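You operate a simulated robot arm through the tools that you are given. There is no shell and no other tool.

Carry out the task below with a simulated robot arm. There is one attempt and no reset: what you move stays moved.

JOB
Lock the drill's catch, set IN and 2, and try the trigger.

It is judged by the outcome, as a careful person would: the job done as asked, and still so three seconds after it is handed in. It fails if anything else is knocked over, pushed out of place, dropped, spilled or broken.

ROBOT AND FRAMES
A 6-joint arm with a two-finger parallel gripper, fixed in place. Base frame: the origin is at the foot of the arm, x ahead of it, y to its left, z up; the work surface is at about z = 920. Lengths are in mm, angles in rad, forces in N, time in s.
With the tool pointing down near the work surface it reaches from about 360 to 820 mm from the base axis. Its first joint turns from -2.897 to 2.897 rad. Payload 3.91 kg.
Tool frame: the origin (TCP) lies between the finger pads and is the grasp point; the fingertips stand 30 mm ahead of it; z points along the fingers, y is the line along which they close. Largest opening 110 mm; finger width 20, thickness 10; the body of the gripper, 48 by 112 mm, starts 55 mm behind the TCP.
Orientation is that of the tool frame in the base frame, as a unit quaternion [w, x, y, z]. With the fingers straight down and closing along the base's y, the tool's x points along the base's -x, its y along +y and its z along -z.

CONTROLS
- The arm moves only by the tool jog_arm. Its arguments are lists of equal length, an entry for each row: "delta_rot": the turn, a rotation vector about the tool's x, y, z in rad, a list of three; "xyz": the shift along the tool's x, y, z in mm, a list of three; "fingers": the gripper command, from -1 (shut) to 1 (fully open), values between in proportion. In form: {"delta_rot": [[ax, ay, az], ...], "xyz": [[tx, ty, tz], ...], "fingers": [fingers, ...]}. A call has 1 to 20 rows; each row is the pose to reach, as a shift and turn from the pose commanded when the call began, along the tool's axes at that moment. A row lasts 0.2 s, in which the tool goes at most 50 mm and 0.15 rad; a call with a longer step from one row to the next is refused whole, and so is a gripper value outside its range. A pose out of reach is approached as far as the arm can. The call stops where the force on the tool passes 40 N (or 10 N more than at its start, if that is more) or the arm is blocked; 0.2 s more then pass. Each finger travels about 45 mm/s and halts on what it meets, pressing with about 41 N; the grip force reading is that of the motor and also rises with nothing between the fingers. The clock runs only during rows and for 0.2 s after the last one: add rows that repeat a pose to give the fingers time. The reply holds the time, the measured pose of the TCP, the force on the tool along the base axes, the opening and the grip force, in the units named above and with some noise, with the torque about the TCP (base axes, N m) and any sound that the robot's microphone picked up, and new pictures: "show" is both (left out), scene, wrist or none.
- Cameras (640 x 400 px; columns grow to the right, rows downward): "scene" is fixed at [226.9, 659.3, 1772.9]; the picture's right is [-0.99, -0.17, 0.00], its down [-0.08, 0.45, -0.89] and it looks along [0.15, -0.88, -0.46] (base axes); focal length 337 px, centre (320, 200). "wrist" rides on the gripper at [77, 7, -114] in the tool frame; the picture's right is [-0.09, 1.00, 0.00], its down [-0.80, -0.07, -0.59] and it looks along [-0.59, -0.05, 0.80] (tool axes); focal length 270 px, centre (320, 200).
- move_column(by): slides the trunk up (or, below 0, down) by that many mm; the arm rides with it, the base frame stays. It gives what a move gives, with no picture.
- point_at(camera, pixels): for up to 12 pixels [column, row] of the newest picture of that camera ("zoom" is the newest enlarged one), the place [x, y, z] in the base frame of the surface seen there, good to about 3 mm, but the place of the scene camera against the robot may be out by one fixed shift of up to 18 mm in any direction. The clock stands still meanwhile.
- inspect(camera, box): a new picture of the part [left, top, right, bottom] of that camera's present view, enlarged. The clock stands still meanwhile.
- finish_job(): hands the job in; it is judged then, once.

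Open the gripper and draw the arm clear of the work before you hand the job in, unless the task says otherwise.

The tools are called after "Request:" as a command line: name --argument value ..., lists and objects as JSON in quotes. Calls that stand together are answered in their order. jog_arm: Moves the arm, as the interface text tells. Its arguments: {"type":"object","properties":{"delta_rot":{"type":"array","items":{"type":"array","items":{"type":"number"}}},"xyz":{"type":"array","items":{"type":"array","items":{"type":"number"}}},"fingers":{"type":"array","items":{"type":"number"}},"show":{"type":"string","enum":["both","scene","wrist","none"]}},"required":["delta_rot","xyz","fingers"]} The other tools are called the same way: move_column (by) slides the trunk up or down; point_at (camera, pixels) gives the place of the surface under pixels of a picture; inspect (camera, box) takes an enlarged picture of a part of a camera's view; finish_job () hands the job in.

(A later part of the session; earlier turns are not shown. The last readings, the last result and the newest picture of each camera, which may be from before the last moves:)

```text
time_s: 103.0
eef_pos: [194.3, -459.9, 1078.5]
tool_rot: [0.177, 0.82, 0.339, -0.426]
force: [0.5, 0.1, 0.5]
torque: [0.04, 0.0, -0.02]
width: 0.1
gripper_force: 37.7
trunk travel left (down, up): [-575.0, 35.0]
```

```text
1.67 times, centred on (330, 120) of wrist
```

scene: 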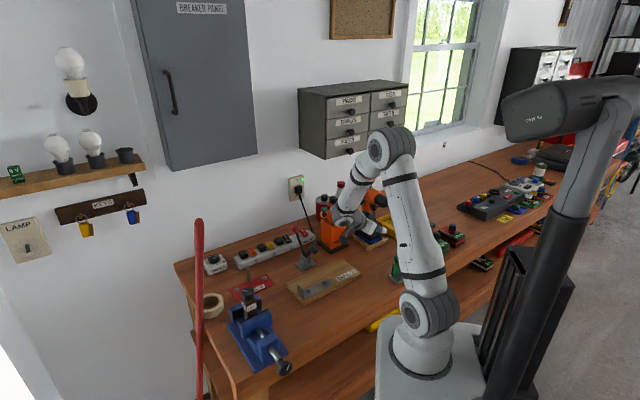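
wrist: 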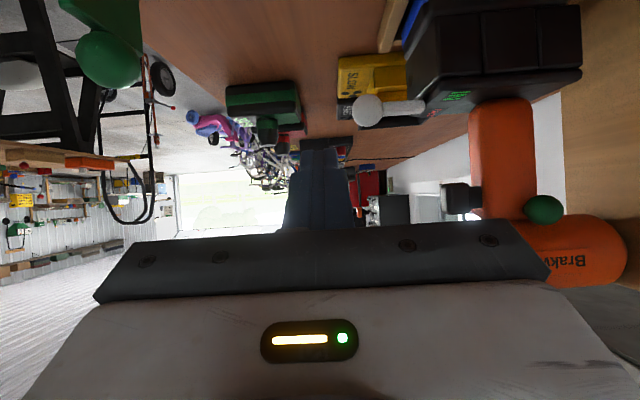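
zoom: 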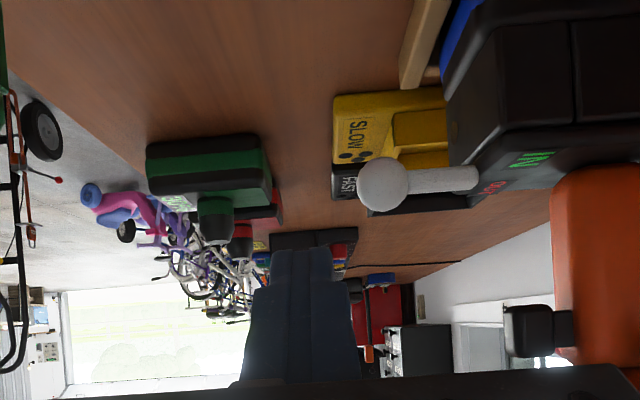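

Clear side view: ball at enlarged (380,185), bar reaching the foot at (478,178). I measure it.

Request:
point_at --camera "zoom" --pixels '[[380, 185], [362, 185], [398, 185], [380, 205], [380, 165], [420, 182], [450, 180], [475, 178], [490, 150], [455, 130], [480, 60]]'

Request:
inspect --camera "wrist" --box '[340, 40, 480, 140]'

```text
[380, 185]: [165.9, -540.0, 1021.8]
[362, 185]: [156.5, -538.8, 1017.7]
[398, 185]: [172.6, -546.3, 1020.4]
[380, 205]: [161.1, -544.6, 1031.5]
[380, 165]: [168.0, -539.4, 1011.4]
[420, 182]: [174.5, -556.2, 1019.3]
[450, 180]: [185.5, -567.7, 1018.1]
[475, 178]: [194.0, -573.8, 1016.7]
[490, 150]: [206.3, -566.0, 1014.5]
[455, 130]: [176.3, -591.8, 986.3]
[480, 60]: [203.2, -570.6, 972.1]
```

```text
4.00 times, centred on (410, 90) of wrist
```

zoom: 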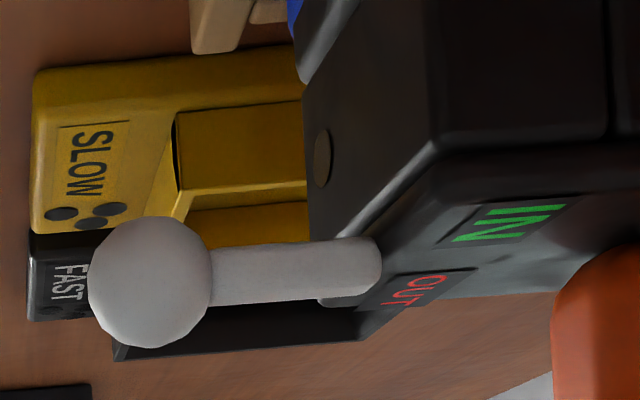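

The bar's end only meets the foot's edge. I slide the closed fingers in front of the ball (≈15 mm clear), then press it toward the drill.

Request:
jog_arm --delta_rot '[[0, 0, 0], [0, 0, 0], [0, 0, 0], [0, 0, 0], [0, 0, 0]]' --xyz '[[0, 0, 30], [0, 0, 60], [0, 0, 88], [0, 8, 88], [0, 13, 88]]' --fingers '[-1, -1, -1, -1, -1]' --show "wrist"

Request:
inspect --camera "wrist" --box '[250, 60, 450, 220]'

```text
time_s: 104.2
eef_pos: [152.5, -520.6, 1028.0]
tool_rot: [0.176, 0.82, 0.339, -0.426]
force: [0.2, -0.4, 0.0]
torque: [0.03, -0.01, 0.03]
width: 0.0
gripper_force: 37.6
trunk travel left (down, up): [-575.0, 35.0]
```

wrist: 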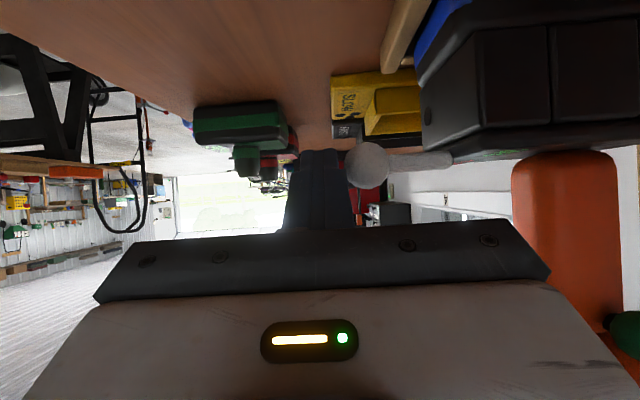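

```text
2.50 times, centred on (350, 140) of wrist
```

zoom: 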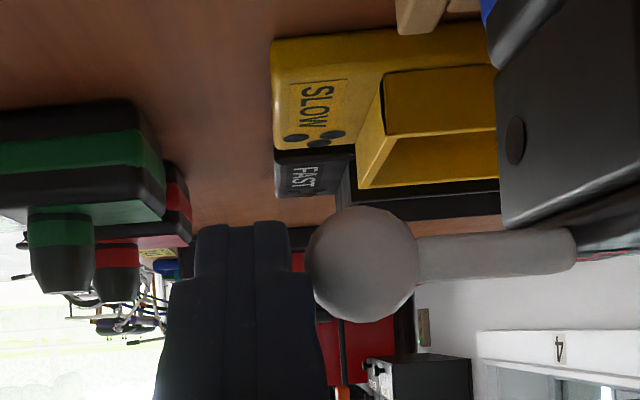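

The fingers sit right in front of the ball at (360,265). I press toward the drill in 2 mm steps.

Request:
jog_arm --delta_rot '[[0, 0, 0], [0, 0, 0], [0, 0, 0], [0, 0, 0], [0, 0, 0]]' --xyz '[[0, 2, 0], [0, 4, 0], [0, 6, 0], [0, 8, 0], [0, 8, 0]]' --fingers '[-1, -1, -1, -1, -1]' --show "wrist"

Request:
inspect --camera "wrist" --box '[250, 60, 450, 220]'

```text
time_s: 105.4
eef_pos: [155.2, -524.5, 1029.1]
tool_rot: [0.175, 0.82, 0.338, -0.427]
force: [-10.9, 12.4, -2.7]
torque: [0.18, 0.12, -0.19]
width: 0.0
gripper_force: 37.8
trunk travel left (down, up): [-575.0, 35.0]
```

wrist: 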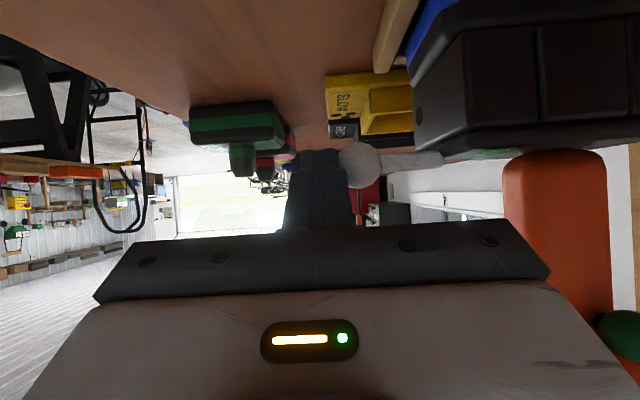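

```text
2.50 times, centred on (350, 140) of wrist
```

zoom: 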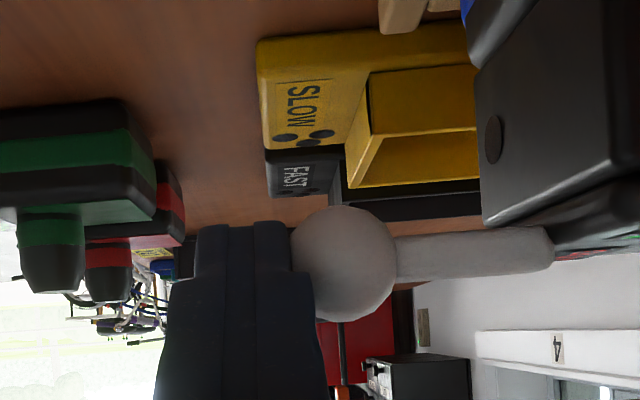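

16 N and the bar hasn't gone deeper. I press up to ~35 N to be sure it is at its stop.

Request:
jog_arm --delta_rot '[[0, 0, 0], [0, 0, 0], [0, 0, 0], [0, 0, 0], [0, 0, 0]]' --xyz '[[0, 1.5, 0], [0, 3, 0], [0, 4.5, 0], [0, 6, 0], [0, 6, 0]]' --fingers '[-1, -1, -1, -1, -1]' --show "wrist"

Request:
inspect --camera "wrist" --box '[250, 60, 450, 220]'

```text
time_s: 106.4
eef_pos: [155.2, -524.5, 1028.6]
tool_rot: [0.172, 0.821, 0.336, -0.428]
force: [-14.6, 17.0, 6.9]
torque: [0.07, 0.21, -0.29]
width: 0.0
gripper_force: 37.5
trunk travel left (down, up): [-575.0, 35.0]
stopped in row 4: the force on the tool passed its limit at 41 N (the readings are from after the stop); the commanded pose is now the measured one
```

wrist: 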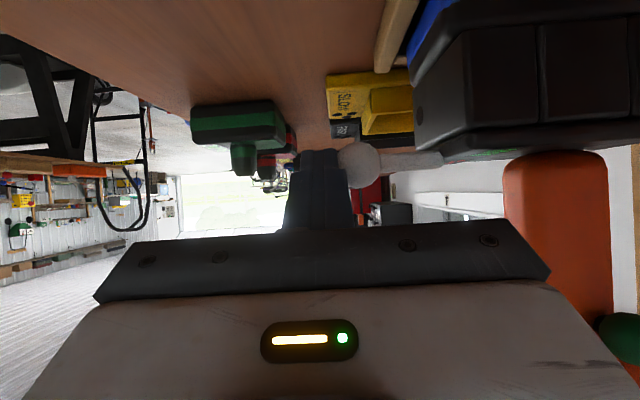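

```text
2.50 times, centred on (350, 140) of wrist
```

zoom: 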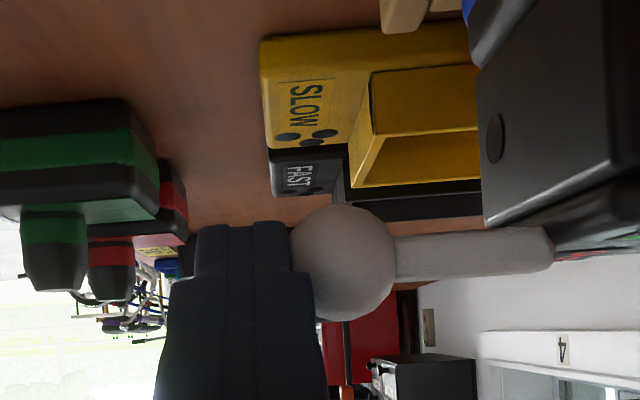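

The catch is at a hard stop (41 N) – it is fully in. I back off and look at the seam between drill and pack for seating.

Request:
jog_arm --delta_rot '[[0, 0, 0], [0, 0, 0], [0, 0, 0], [0, 0, 0], [0, 0, 0]]' --xyz '[[0, -12, 0], [0, -14, -30], [0, -14, -60], [10, -14, -90], [40, -14, -100]]' --fingers '[-1, -1, -1, -1, -1]'

Request:
inspect --camera "wrist" --box '[340, 0, 580, 150]'

Request:
inspect --camera "scene" --box '[340, 215, 396, 250]'

```text
time_s: 107.6
eef_pos: [223.7, -444.1, 1051.7]
tool_rot: [0.173, 0.82, 0.339, -0.427]
force: [0.1, 0.2, -0.1]
torque: [-0.01, 0.03, -0.04]
width: 0.1
gripper_force: 37.4
trunk travel left (down, up): [-575.0, 35.0]
```

scene: 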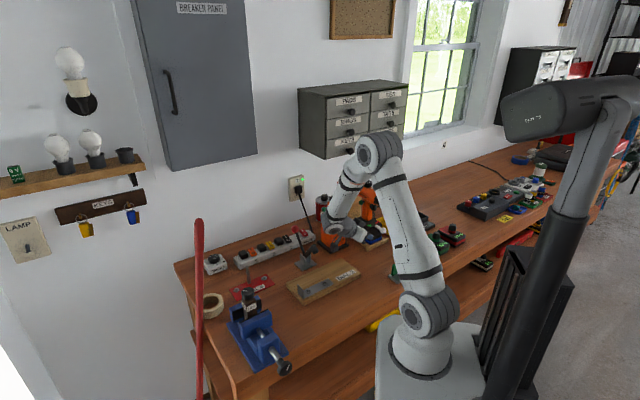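
wrist: 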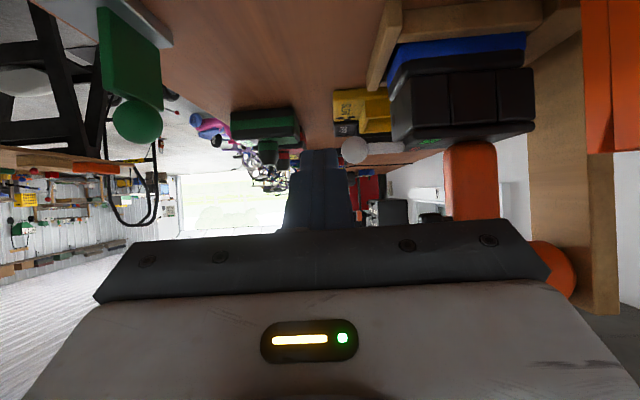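

```text
2.67 times, centred on (460, 75) of wrist
```

zoom: 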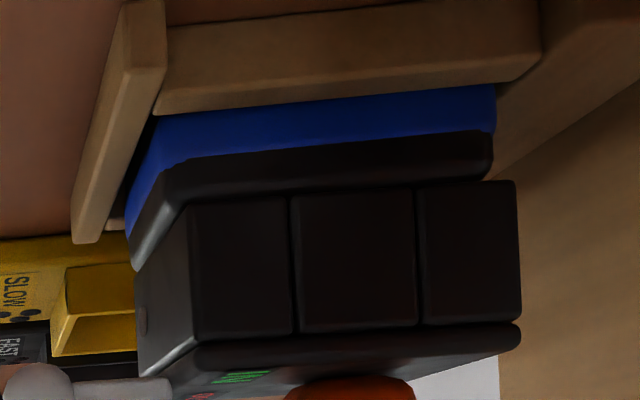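

```text
11.43 times, centred on (368, 232) of scene
```

zoom: 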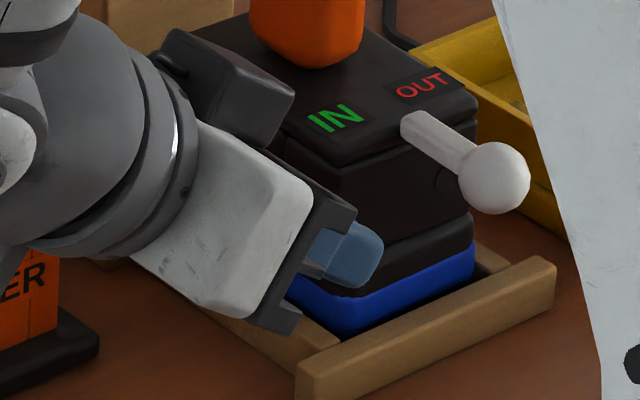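

In this view the drill's box seems shifted rearward relative to the blue pack's plate. I measure both to check the alignment.

Request:
inspect --camera "wrist" --box '[370, 10, 550, 150]'

Request:
point_at --camera "zoom" --pixels '[[115, 230], [200, 230], [300, 220], [400, 210], [480, 300], [200, 170], [300, 160], [430, 145], [160, 130], [400, 115], [470, 170], [95, 190]]'

```text
2.86 times, centred on (460, 80) of wrist
```

zoom: 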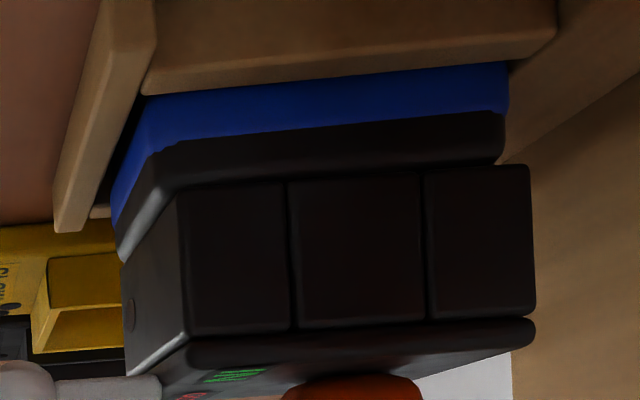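

```text
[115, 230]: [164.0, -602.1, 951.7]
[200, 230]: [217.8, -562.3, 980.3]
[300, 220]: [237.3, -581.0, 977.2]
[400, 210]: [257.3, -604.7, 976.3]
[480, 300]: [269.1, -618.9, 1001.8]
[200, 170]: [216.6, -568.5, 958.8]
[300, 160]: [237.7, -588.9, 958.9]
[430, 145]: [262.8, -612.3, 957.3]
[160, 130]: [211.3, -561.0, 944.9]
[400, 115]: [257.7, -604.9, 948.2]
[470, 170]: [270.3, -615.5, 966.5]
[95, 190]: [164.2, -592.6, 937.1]
```

Request:
point_at --camera "zoom" --pixels '[[525, 240], [525, 280], [495, 140], [500, 90], [490, 150], [195, 260], [190, 320], [185, 165], [170, 110], [150, 100], [160, 170]]'

```text
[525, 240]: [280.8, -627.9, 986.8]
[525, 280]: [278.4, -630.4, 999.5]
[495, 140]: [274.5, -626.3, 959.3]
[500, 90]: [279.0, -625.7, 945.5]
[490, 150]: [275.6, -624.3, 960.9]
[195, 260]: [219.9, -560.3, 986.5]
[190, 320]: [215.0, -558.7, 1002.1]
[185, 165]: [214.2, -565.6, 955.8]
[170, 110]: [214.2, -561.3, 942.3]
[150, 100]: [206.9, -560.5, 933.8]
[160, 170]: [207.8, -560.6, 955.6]
```

The drill sits ~4 mm rearward on the pack but flush otherwise. I try the trigger once more now that the catch is surely home, holding it longer. First up and over to the entry line.

Request:
jog_arm --delta_rot '[[0, 0, 0], [0, 0, 0], [0, 0, 0], [0, 0, 0], [0, 0, 0], [0, 0, 0], [0, 0, 0], [0, 0, 0]]' --xyz '[[-28, 0, -19], [-55, 0, -39], [-83, 10, -58], [-92, 37, -44], [-102, 61, -30], [-102, 61, 5], [-102, 61, 40], [-102, 61, 60]]' --fingers '[-1, -1, -1, -1, -1, -1, -1, -1]' --show "wrist"

Request:
inspect --camera "wrist" --box '[200, 60, 460, 240]'

```text
time_s: 109.4
eef_pos: [190.0, -564.4, 1101.0]
tool_rot: [0.173, 0.821, 0.338, -0.427]
force: [-0.4, -0.5, 0.2]
torque: [-0.01, 0.02, 0.03]
width: 0.2
gripper_force: 37.7
trunk travel left (down, up): [-575.0, 35.0]
```

wrist: 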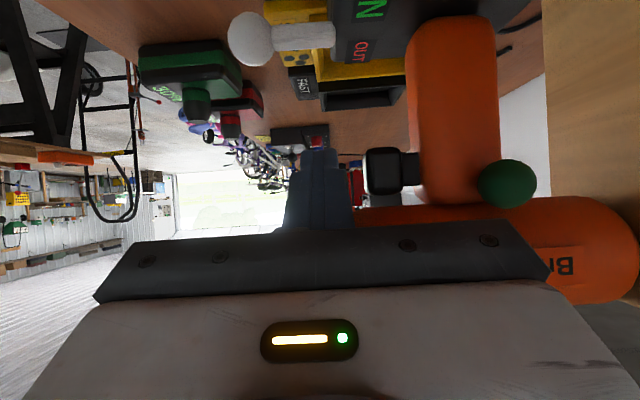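

```text
2.22 times, centred on (330, 150) of wrist
```

zoom: 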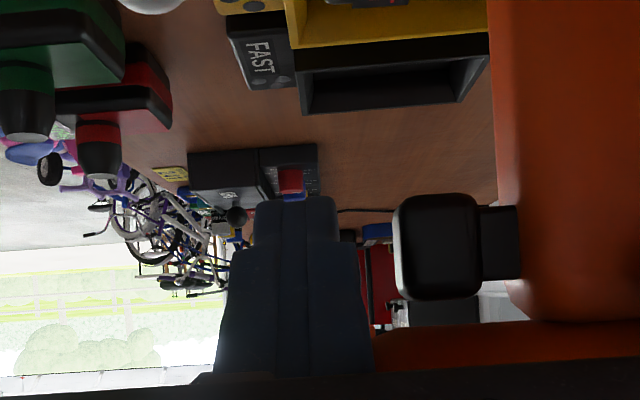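

Same place as before, trigger at (437,245). I press it through to its stop and hold for about two seconds.

Request:
jog_arm --delta_rot '[[0, 0, 0], [0, 0, 0], [0, 0, 0], [0, 0, 0], [0, 0, 0], [0, 0, 0], [0, 0, 0], [0, 0, 0], [0, 0, 0], [0, 0, 0], [0, 0, 0], [0, 0, 0], [0, 0, 0], [0, 0, 0], [0, 0, 0], [0, 0, 0], [0, 0, 0], [0, 0, 0]]' --xyz '[[0, 6, 0], [0, 12, 0], [0, 17, 0], [0, 20, 0], [0, 23, 0], [0, 26, 0], [0, 28, 0], [0, 30, 0], [0, 30, 0], [0, 30, 0], [0, 30, 0], [0, 30, 0], [0, 30, 0], [0, 30, 0], [0, 30, 0], [0, 30, 0], [0, 30, 0], [0, 30, 0]]' --fingers '[-1, -1, -1, -1, -1, -1, -1, -1, -1, -1, -1, -1, -1, -1, -1, -1, -1, -1]'

Request:
inspect --camera "wrist" --box '[200, 60, 460, 240]'

Request:
inspect --camera "scene" --box '[340, 172, 410, 222]'

```text
time_s: 113.2
eef_pos: [210.9, -584.9, 1101.4]
tool_rot: [0.173, 0.821, 0.338, -0.427]
force: [-3.6, 5.9, 0.3]
torque: [0.05, 0.1, -0.13]
width: 0.0
gripper_force: 37.6
trunk travel left (down, up): [-575.0, 35.0]
```

scene: 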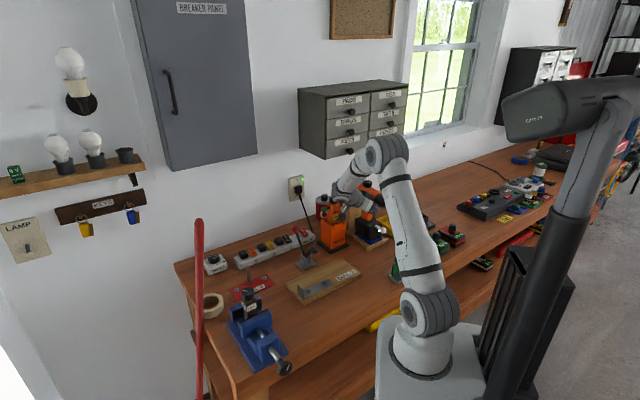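
wrist: 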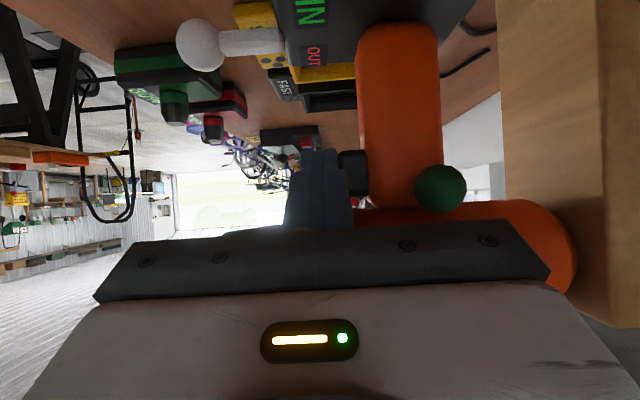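

```text
2.22 times, centred on (330, 150) of wrist
```

zoom: 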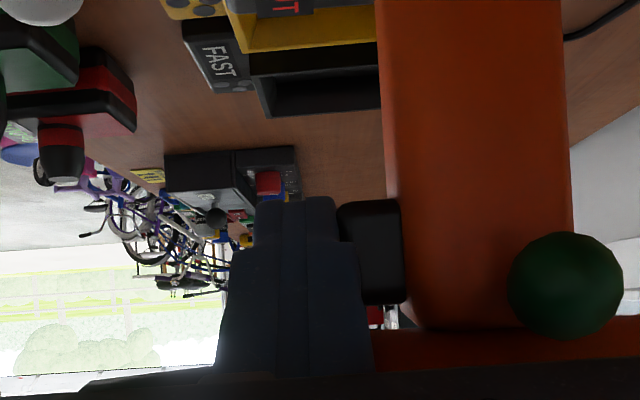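

```text
8.00 times, centred on (375, 197) of scene
```

zoom: 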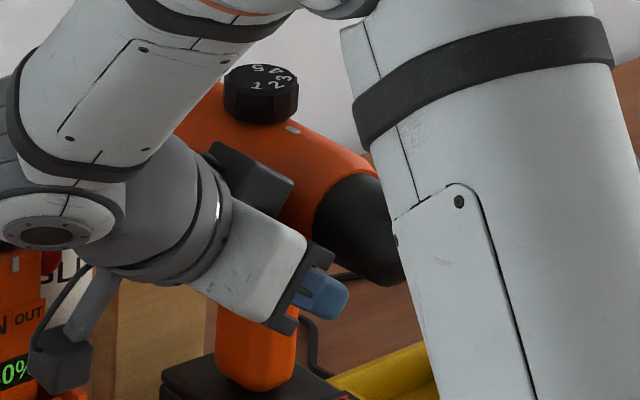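

Still silent with the trigger fully in. I release and retract to the same spot as before to compare the bit's facets in the same enlargement.

Request:
jog_arm --delta_rot '[[0, 0, 0], [0, 0, 0], [0, 0, 0], [0, 0, 0], [0, 0, 0], [0, 0, 0], [0, 0, 0], [0, 0, 0], [0, 0, 0]]' --xyz '[[0, -10, 0], [0, -20, 0], [0, -30, 0], [0, -30, -35], [0, -30, -70], [0, -30, -100], [-25, -30, -135], [-50, -30, -170], [-50, -30, -170]]' --fingers '[-1, -1, -1, -1, -1, -1, -1, -1, -1]'

Request:
inspect --camera "scene" --box '[365, 188, 405, 218]'

Request:
inspect --camera "wrist" --box '[260, 40, 340, 120]'

Request:
inspect --camera "scene" --box '[340, 200, 396, 235]'

```text
time_s: 115.2
eef_pos: [268.9, -486.1, 1239.1]
tool_rot: [0.173, 0.82, 0.339, -0.427]
force: [0.5, -0.4, -0.3]
torque: [0.01, 0.0, 0.0]
width: 0.1
gripper_force: 37.9
trunk travel left (down, up): [-575.0, 35.0]
```

scene: 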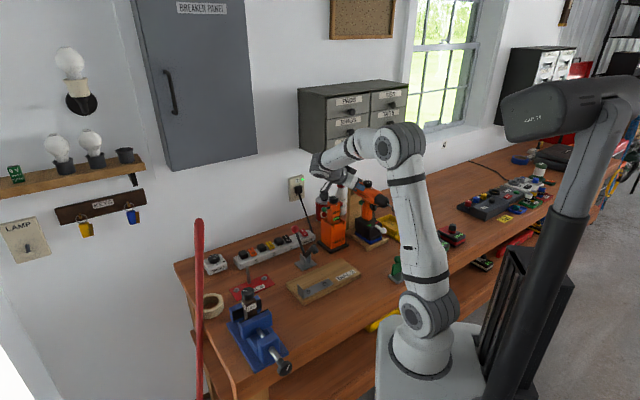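
wrist: 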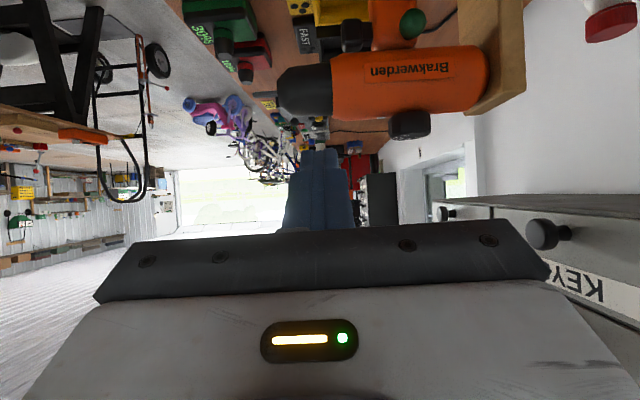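

```text
13.33 times, centred on (385, 203) of scene
```

zoom: 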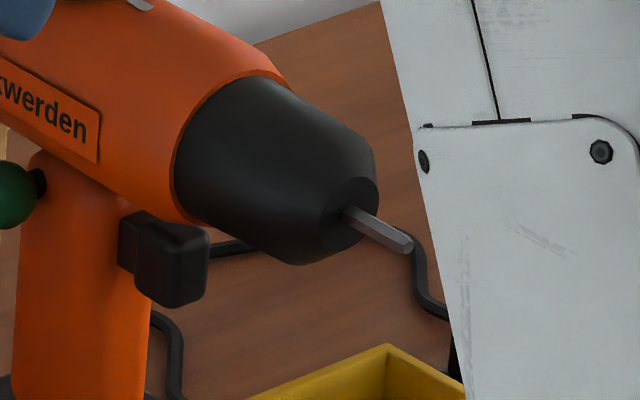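

```text
5.00 times, centred on (300, 80) of wrist
```

zoom: 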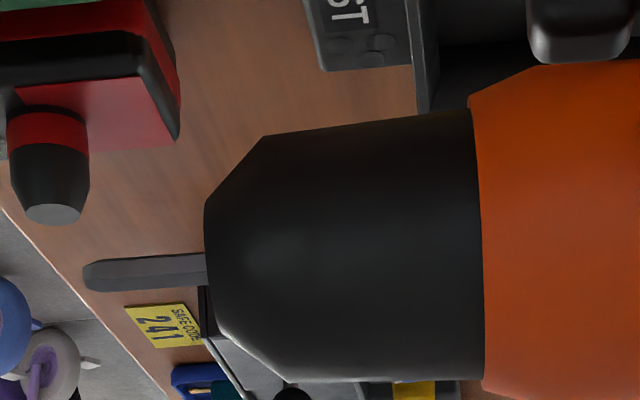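

```text
11.43 times, centred on (368, 218) of scene
```

zoom: 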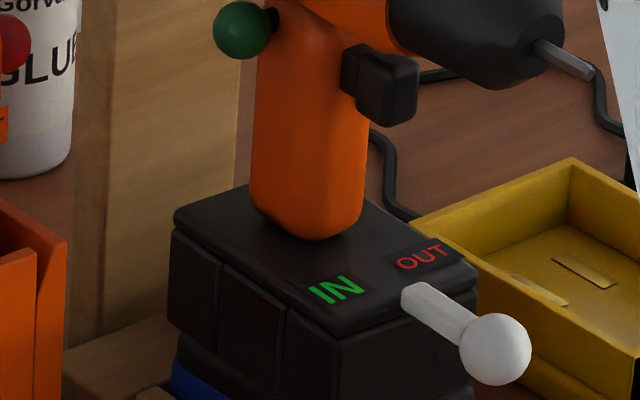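

I take closer enlargements of just the bit for a later exact comparison.

Request:
inspect --camera "scene" --box '[380, 200, 396, 210]'

Request:
inspect --camera "wrist" --box '[252, 76, 292, 106]'

```text
16.00 times, centred on (388, 205) of scene
```

zoom: 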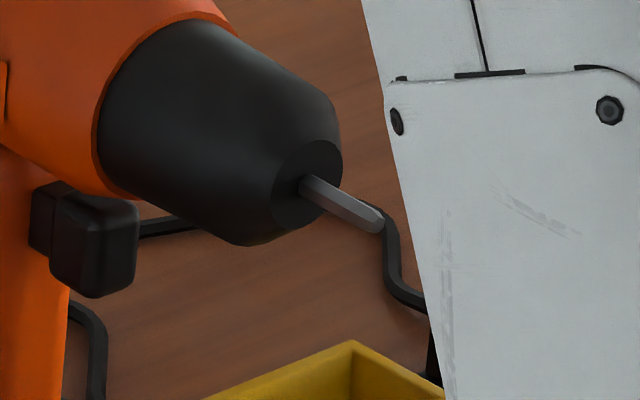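

```text
13.33 times, centred on (272, 91) of wrist
```

zoom: 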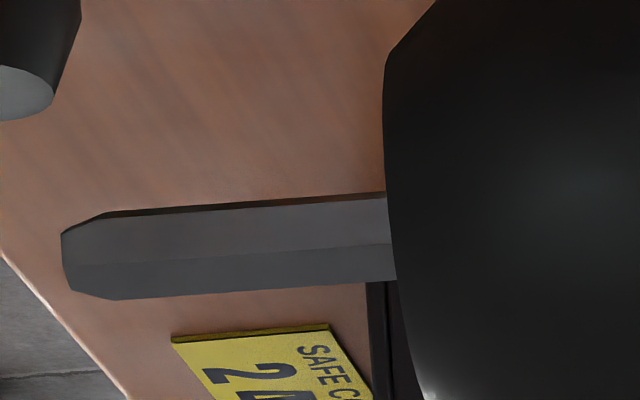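

Now I repeat the press once more from here and compare the bit afterwards in these same two close-ups.

Request:
jog_arm --delta_rot '[[0, 0, 0], [0, 0, 0], [0, 0, 0], [0, 0, 0], [0, 0, 0], [0, 0, 0], [0, 0, 0], [0, 0, 0], [0, 0, 0], [0, 0, 0], [0, 0, 0], [0, 0, 0], [0, 0, 0], [0, 0, 0], [0, 0, 0], [0, 0, 0], [0, 0, 0]]' --xyz '[[25, 0, 35], [50, 0, 70], [50, 0, 100], [50, 0, 135], [50, 0, 170], [50, 6, 170], [50, 12, 170], [50, 17, 170], [50, 20, 170], [50, 23, 170], [50, 26, 170], [50, 28, 170], [50, 30, 170], [50, 31, 170], [50, 31, 170], [50, 31, 170], [50, 31, 170]]' --fingers '[-1, -1, -1, -1, -1, -1, -1, -1, -1, -1, -1, -1, -1, -1, -1, -1, -1]' --show "wrist"

Request:
jog_arm --delta_rot '[[0, 0, 0], [0, 0, 0], [0, 0, 0], [0, 0, 0], [0, 0, 0], [0, 0, 0], [0, 0, 0], [0, 0, 0], [0, 0, 0]]' --xyz '[[0, -10, 0], [0, -20, 0], [0, -31, 0], [0, -31, -35], [0, -31, -70], [0, -31, -100], [-25, -31, -135], [-50, -31, -170], [-50, -31, -170]]' --fingers '[-1, -1, -1, -1, -1, -1, -1, -1, -1]' --show "wrist"

Request:
inspect --camera "wrist" --box '[252, 76, 292, 106]'

Request:
inspect --camera "scene" --box '[380, 200, 396, 210]'

```text
time_s: 118.8
eef_pos: [211.4, -583.9, 1101.4]
tool_rot: [0.173, 0.821, 0.337, -0.428]
force: [-4.4, 8.9, 2.5]
torque: [0.05, 0.08, -0.2]
width: 0.1
gripper_force: 37.9
trunk travel left (down, up): [-575.0, 35.0]
```

wrist: 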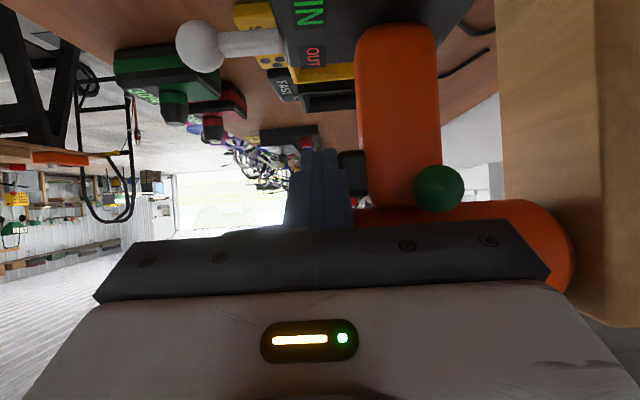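

```text
time_s: 120.8
eef_pos: [268.6, -486.1, 1240.0]
tool_rot: [0.173, 0.82, 0.339, -0.427]
force: [0.1, 0.7, -0.5]
torque: [0.01, 0.02, -0.03]
width: 0.0
gripper_force: 38.0
trunk travel left (down, up): [-575.0, 35.0]
```

wrist: 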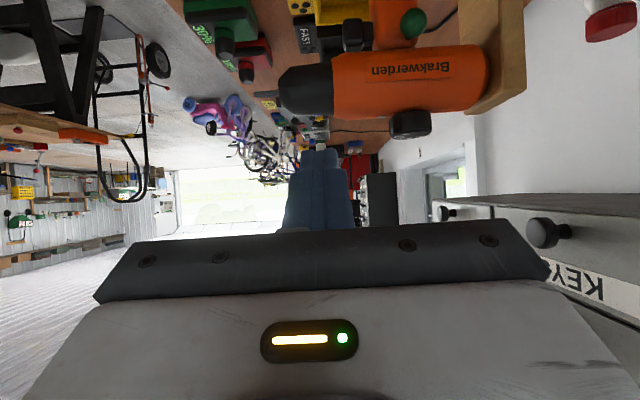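

```text
13.33 times, centred on (272, 91) of wrist
```

zoom: 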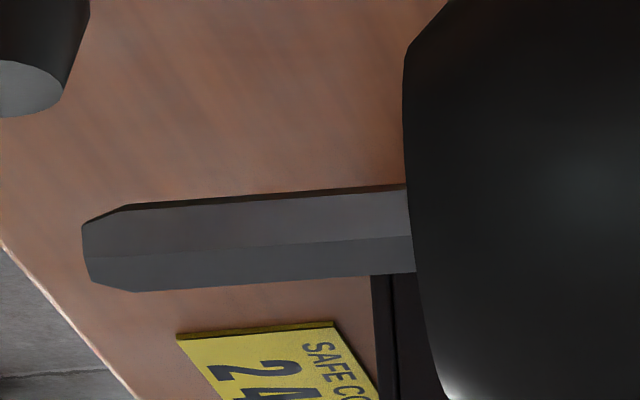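

```text
16.00 times, centred on (388, 205) of scene
```

zoom: 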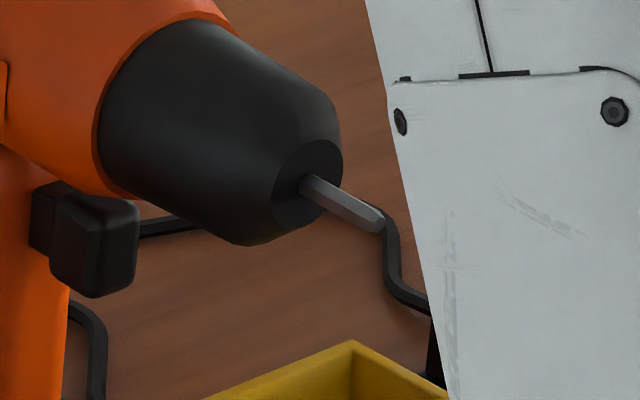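

The bit is unchanged, so the drill has no power. The drill is turned ~4° and shifted ~4 mm on its pack (my earlier handling), so it may not be seated properly. I'll grasp the drill's body from above and realign it on the pack. First I straighten the tool and rise.

Request:
jog_arm --delta_rot '[[0, 0.14, 0], [0, 0.28, 0], [0, 0.42, 0], [0, 0.56, 0], [0, 0.7, 0], [0, 0.84, 0], [0, 0.96, 0], [0, 0.96, 0]]' --xyz '[[-6, 0, -4], [-12, 0, -8], [-18, 0, -12], [-24, 0, -16], [-30, 0, -20], [-36, 0, -24], [-41, 0, -28.6], [-41, 0, -28.6]]' --fingers '[-1, -1, -1, -1, -1, -1, -1, -1]' --show "none"

Request:
jog_arm --delta_rot '[[0, 0, -0.139], [0, 0, -0.278], [0, 0, -0.416], [0, 0, -0.555], [0, 0, -0.694], [0, 0, -0.833], [0, 0, -0.972], [0, 0, -1.11], [0, 0, -1.249], [0, 0, -1.388], [0, 0, -1.527], [0, 0, -1.527]]' --xyz '[[-11, 2.5, 0], [-22, 5, 0], [-33, 7.5, 0], [-44, 10, 0], [-55, 13, 0], [-66, 15, 0], [-77, 18, 0], [-88, 20, 0], [-99, 23, 0], [-110, 26, 0], [-121.5, 28, 0], [-121.5, 28, 0]]' --fingers '[-1, -0.5, 0, 0.5, 1, 1, 1, 1, 1, 1, 1, 1]'

Request:
inspect --camera "wrist" --box '[180, 0, 460, 240]'

```text
time_s: 122.6
eef_pos: [268.5, -486.1, 1289.9]
tool_rot: [-0.002, 0.925, 0.38, 0.001]
force: [-0.9, 0.4, -0.7]
torque: [-0.03, 0.01, 0.02]
width: 0.1
gripper_force: 37.9
trunk travel left (down, up): [-575.0, 35.0]
```

```text
time_s: 125.2
eef_pos: [202.3, -592.4, 1288.8]
tool_rot: [-0.001, 0.404, 0.915, 0.001]
force: [0.0, -0.6, 0.3]
torque: [0.02, 0.0, -0.02]
width: 109.9
gripper_force: 0.1
trunk travel left (down, up): [-575.0, 35.0]
```

scene: 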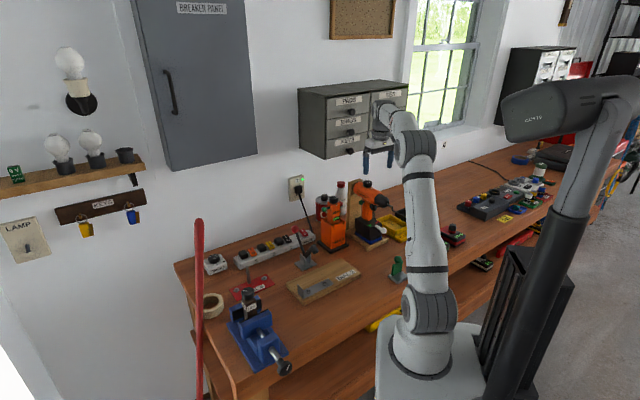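
wrist: 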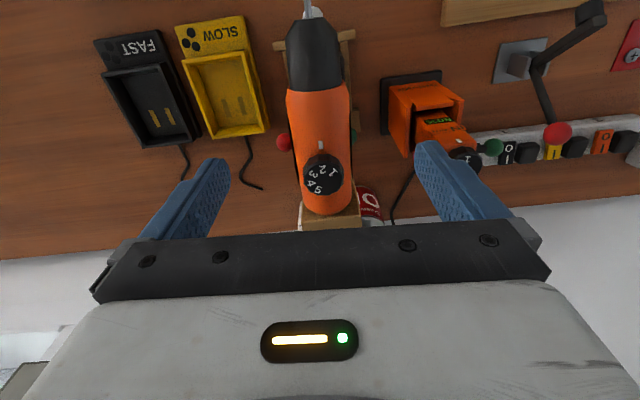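

```text
1.67 times, centred on (320, 120) of wrist
```

zoom: 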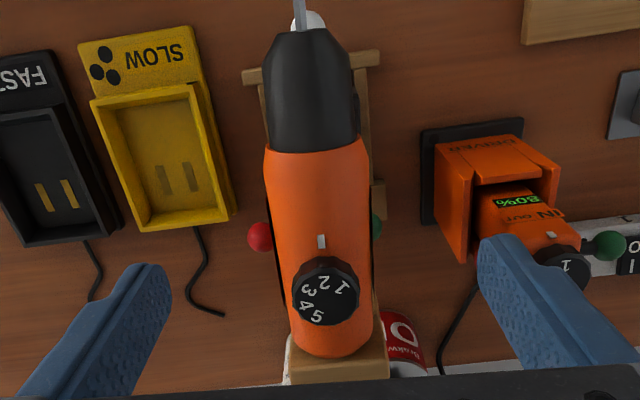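

The body is centred between the fingers. I descend to straddle it ahead of the dial and close gently.

Request:
jog_arm --delta_rot '[[0, 0, 0], [0, 0, 0], [0, 0, 0], [0, 0, 0], [0, 0, 0]]' --xyz '[[0, 0, 35], [0, 0, 70], [0, 0, 105], [0, 0, 134], [0, 0, 134]]' --fingers '[1, 1, 1, 1, 1]'

Request:
inspect --camera "wrist" --box '[180, 0, 460, 240]'

Request:
inspect --camera "scene" --box '[330, 150, 410, 220]'

```text
time_s: 126.4
eef_pos: [202.3, -591.2, 1155.5]
tool_rot: [-0.001, 0.405, 0.915, 0.001]
force: [0.3, 0.3, 0.4]
torque: [0.01, 0.0, 0.03]
width: 110.1
gripper_force: 0.0
trunk travel left (down, up): [-575.0, 35.0]
```

scene: 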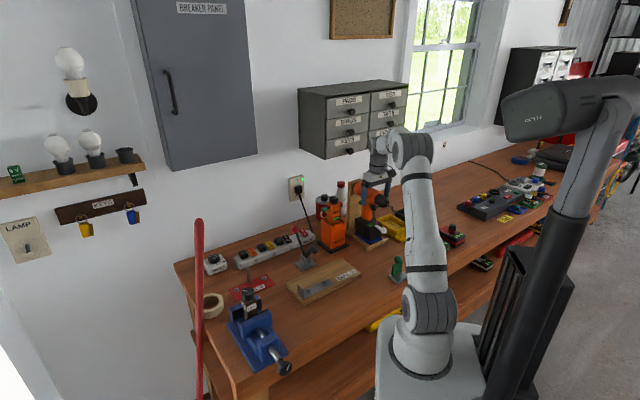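
wrist: 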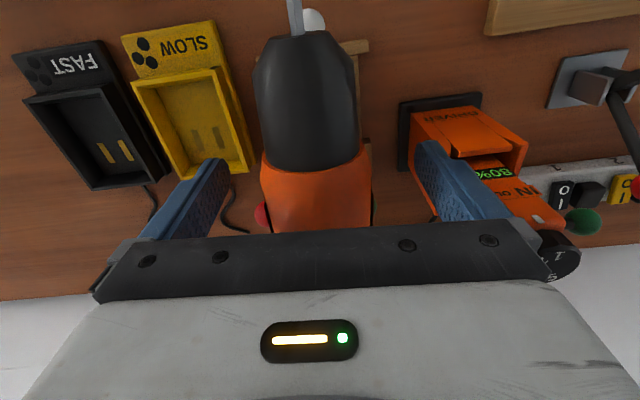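

```text
1.67 times, centred on (320, 120) of wrist
```

zoom: 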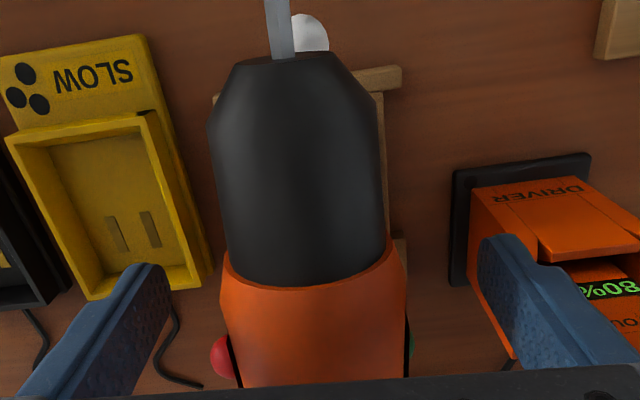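

```text
5.71 times, centred on (370, 185) of scene
```

zoom: 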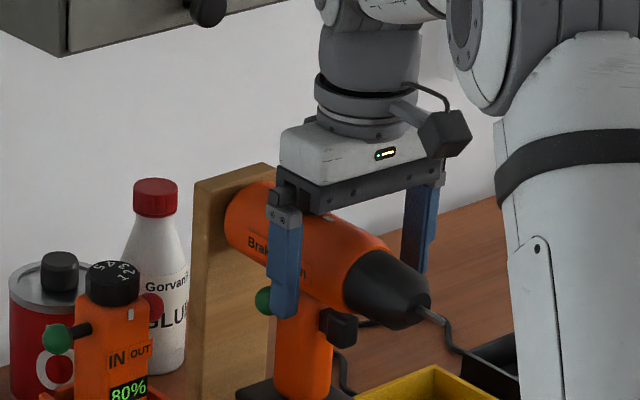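

Fingers straddle the motor body. I close on it.

Request:
jog_arm --delta_rot '[[0, 0, 0], [0, 0, 0], [0, 0, 0], [0, 0, 0], [0, 0, 0]]' --xyz '[[0, 0, 0], [0, 0, 0], [0, 0, 0], [0, 0, 0], [0, 0, 0]]' --fingers '[0.6, 0.35, 0.2, 0.1, 0.05]'

Request:
inspect --camera "scene" --box '[340, 200, 396, 235]'

Request:
inspect --camera "wrist" --box '[180, 0, 460, 240]'

```text
time_s: 127.6
eef_pos: [202.2, -592.2, 1156.7]
tool_rot: [-0.001, 0.406, 0.914, 0.001]
force: [-2.5, -2.5, 1.8]
torque: [-0.11, 0.18, 0.03]
width: 59.4
gripper_force: 32.3
trunk travel left (down, up): [-575.0, 35.0]
```

scene: 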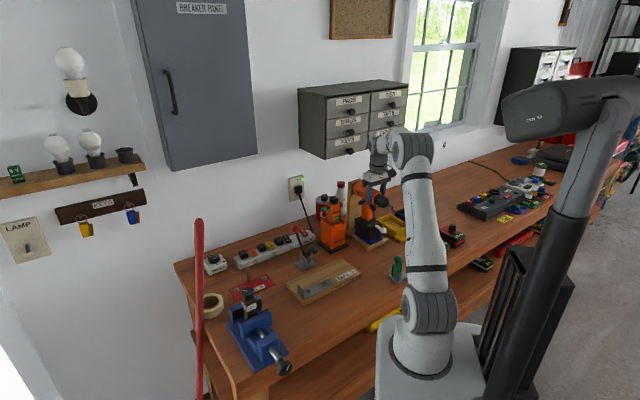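
wrist: 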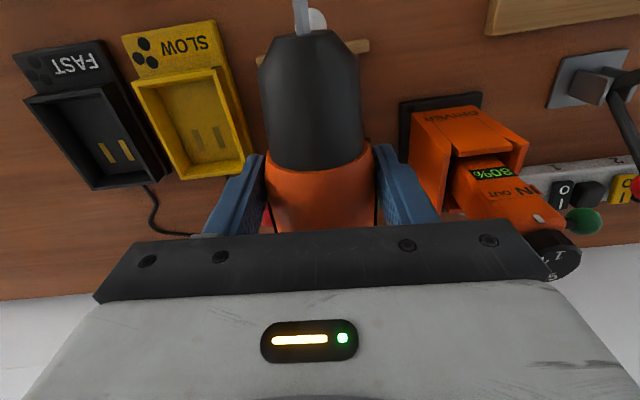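

```text
11.43 times, centred on (368, 218) of scene
```

zoom: 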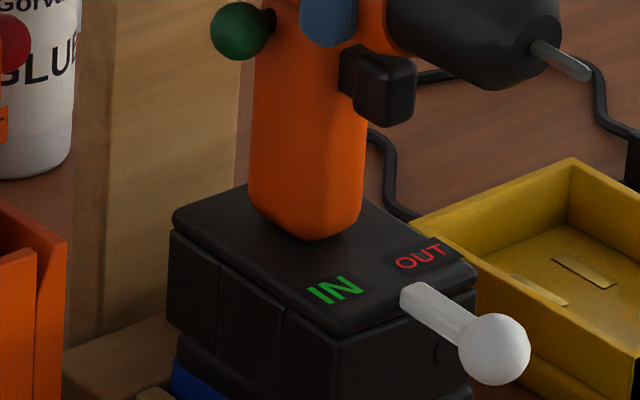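

```text
1.67 times, centred on (320, 120) of wrist
```

zoom: 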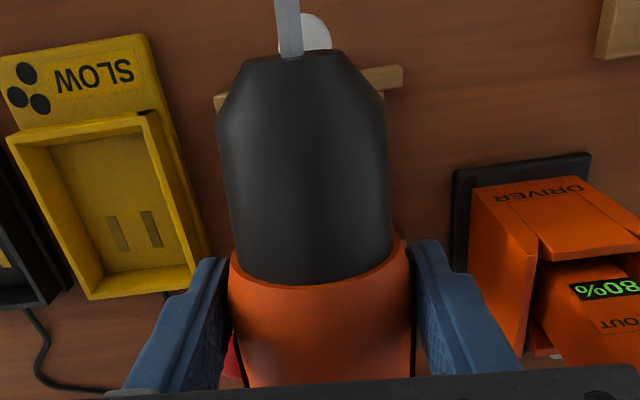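

The body is held (59 mm). With a full grip I lift it just 5 mm to see whether the pack comes along (catch engaged) or stays behind.

Request:
jog_arm --delta_rot '[[0, 0, 0], [0, 0, 0], [0, 0, 0], [0, 0, 0], [0, 0, 0]]' --xyz '[[0, 0, 0], [0, 0, 0], [0, 0, -2], [0, 0, -5], [0, 0, -5]]' --fingers '[-0.1, -0.1, -0.1, -0.1, -0.1]' --show "none"

Request:
inspect --camera "scene" --box '[340, 205, 396, 240]'

```text
time_s: 128.8
eef_pos: [202.9, -592.1, 1157.9]
tool_rot: [-0.003, 0.405, 0.914, 0.004]
force: [-0.2, -0.1, -15.8]
torque: [0.41, 0.39, 0.02]
width: 59.7
gripper_force: 40.8
trunk travel left (down, up): [-575.0, 35.0]
```

```text
11.43 times, centred on (368, 222) of scene
```

zoom: 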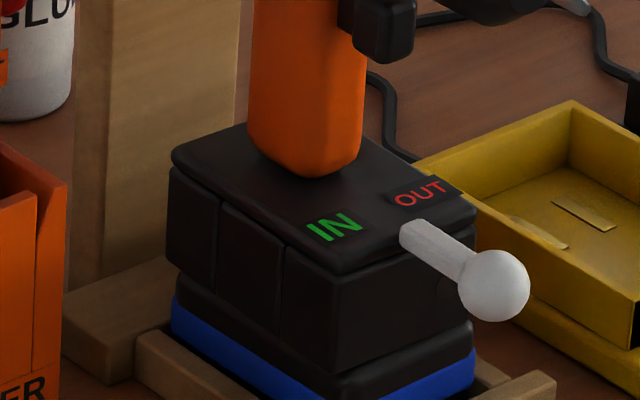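

It carries 16 N with barely any rise. I lift a few millimetres more.

Request:
jog_arm --delta_rot '[[0, 0, 0], [0, 0, 0], [0, 0, 0]]' --xyz '[[0, 0, -3], [0, 0, -6], [0, 0, -6]]' --fingers '[-0.1, -0.1, -0.1]' --show "none"

Request:
inspect --camera "scene" --box '[340, 205, 396, 240]'

Request:
inspect --camera "scene" --box '[330, 150, 410, 220]'

```text
time_s: 129.6
eef_pos: [202.8, -593.7, 1164.7]
tool_rot: [-0.002, 0.405, 0.914, 0.002]
force: [-1.3, 1.0, -16.2]
torque: [0.51, 0.46, 0.01]
width: 59.1
gripper_force: 40.6
trunk travel left (down, up): [-575.0, 35.0]
```

```text
11.43 times, centred on (368, 222) of scene
```

zoom: 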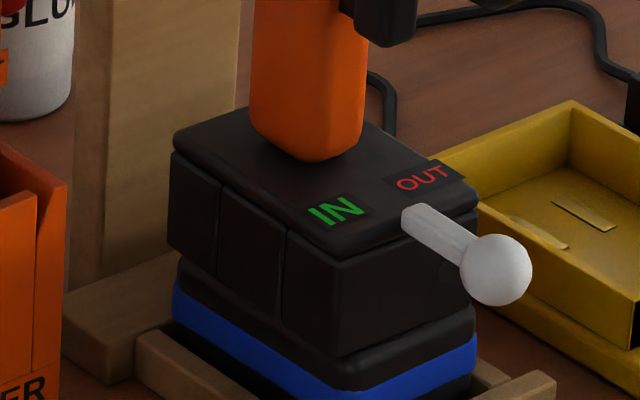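

```text
5.71 times, centred on (370, 185) of scene
```

zoom: 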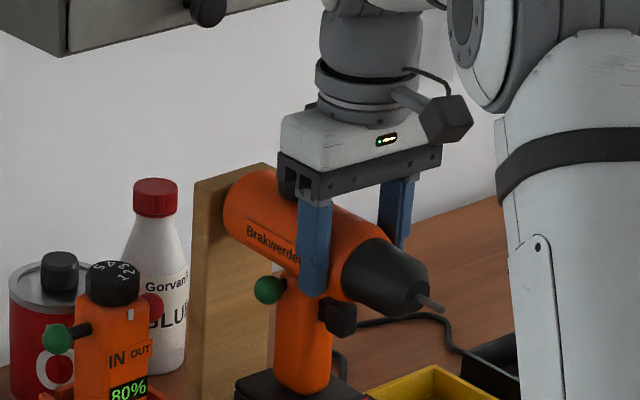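

The blue pack lifts together with the drill (16 N), so the catch is engaged. I set it straight back down.

Request:
jog_arm --delta_rot '[[0, 0, 0], [0, 0, 0], [0, 0, 0], [0, 0, 0], [0, 0, 0]]' --xyz '[[0, 0, 3], [0, 0, 6], [0, 0, 9], [0, 0, 11], [0, 0, 11]]' --fingers '[-0.1, -0.1, -0.1, -0.1, -0.1]' --show "none"

Request:
inspect --camera "scene" --box '[340, 205, 396, 240]'

```text
time_s: 130.8
eef_pos: [203.1, -592.0, 1156.0]
tool_rot: [-0.001, 0.405, 0.914, 0.002]
force: [0.3, 1.2, -3.9]
torque: [0.42, -0.36, 0.12]
width: 59.2
gripper_force: 41.0
trunk travel left (down, up): [-575.0, 35.0]
```

```text
11.43 times, centred on (368, 222) of scene
```

zoom: 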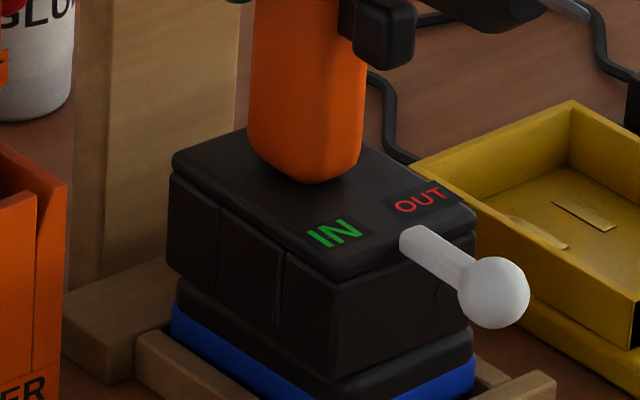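

Set down. I open, rise, and check the dial and pin once more from above.

Request:
jog_arm --delta_rot '[[0, 0, 0], [0, 0, 0], [0, 0, 0], [0, 0, 0], [0, 0, 0], [0, 0, 0]]' --xyz '[[0, 0, 0], [0, 0, 0], [0, 0, 0], [0, 0, -45], [0, 0, -90], [0, 0, -134]]' --fingers '[0.4, 0.8, 1, 1, 1, 1]'

Request:
inspect --camera "wrist" --box '[285, 130, 365, 210]'

Request:
inspect --camera "wrist" --box '[250, 0, 400, 220]'

```text
time_s: 132.2
eef_pos: [203.9, -591.9, 1291.5]
tool_rot: [-0.001, 0.405, 0.914, 0.002]
force: [-0.5, -0.8, -0.2]
torque: [0.05, -0.04, 0.02]
width: 110.2
gripper_force: 0.0
trunk travel left (down, up): [-575.0, 35.0]
```

scene: 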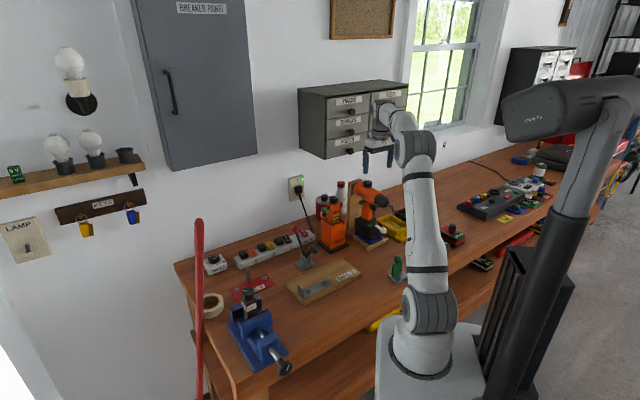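
wrist: 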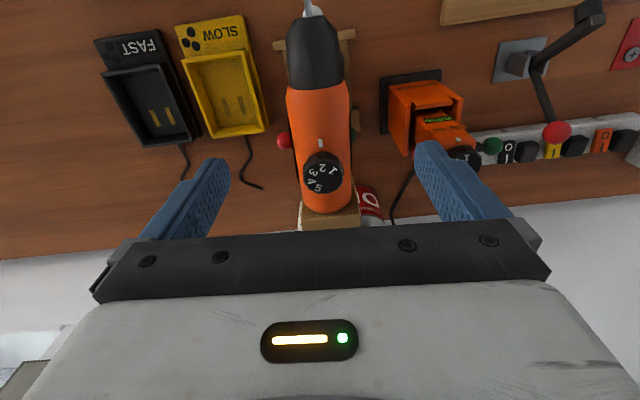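

```text
5.00 times, centred on (325, 170) of wrist
```

zoom: 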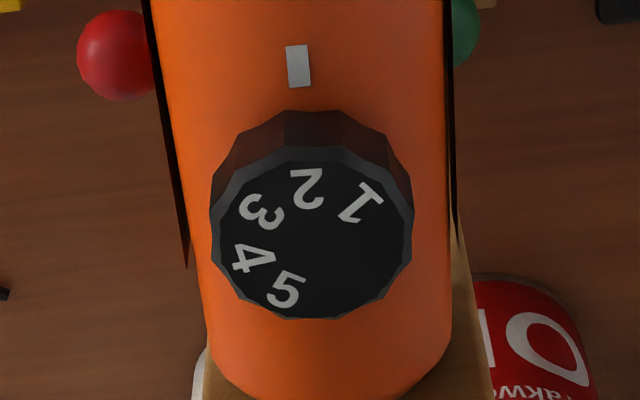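

```text
1.82 times, centred on (325, 110) of wrist
```

zoom: 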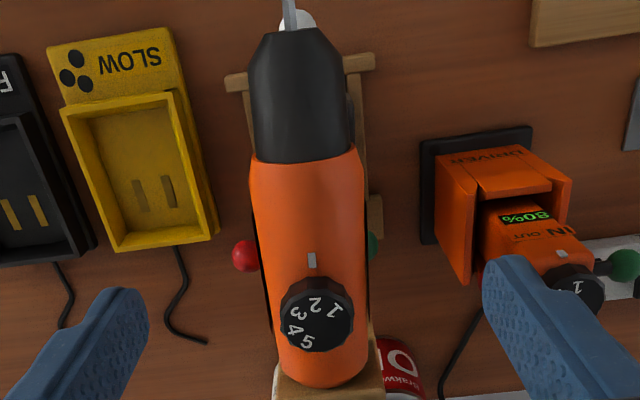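

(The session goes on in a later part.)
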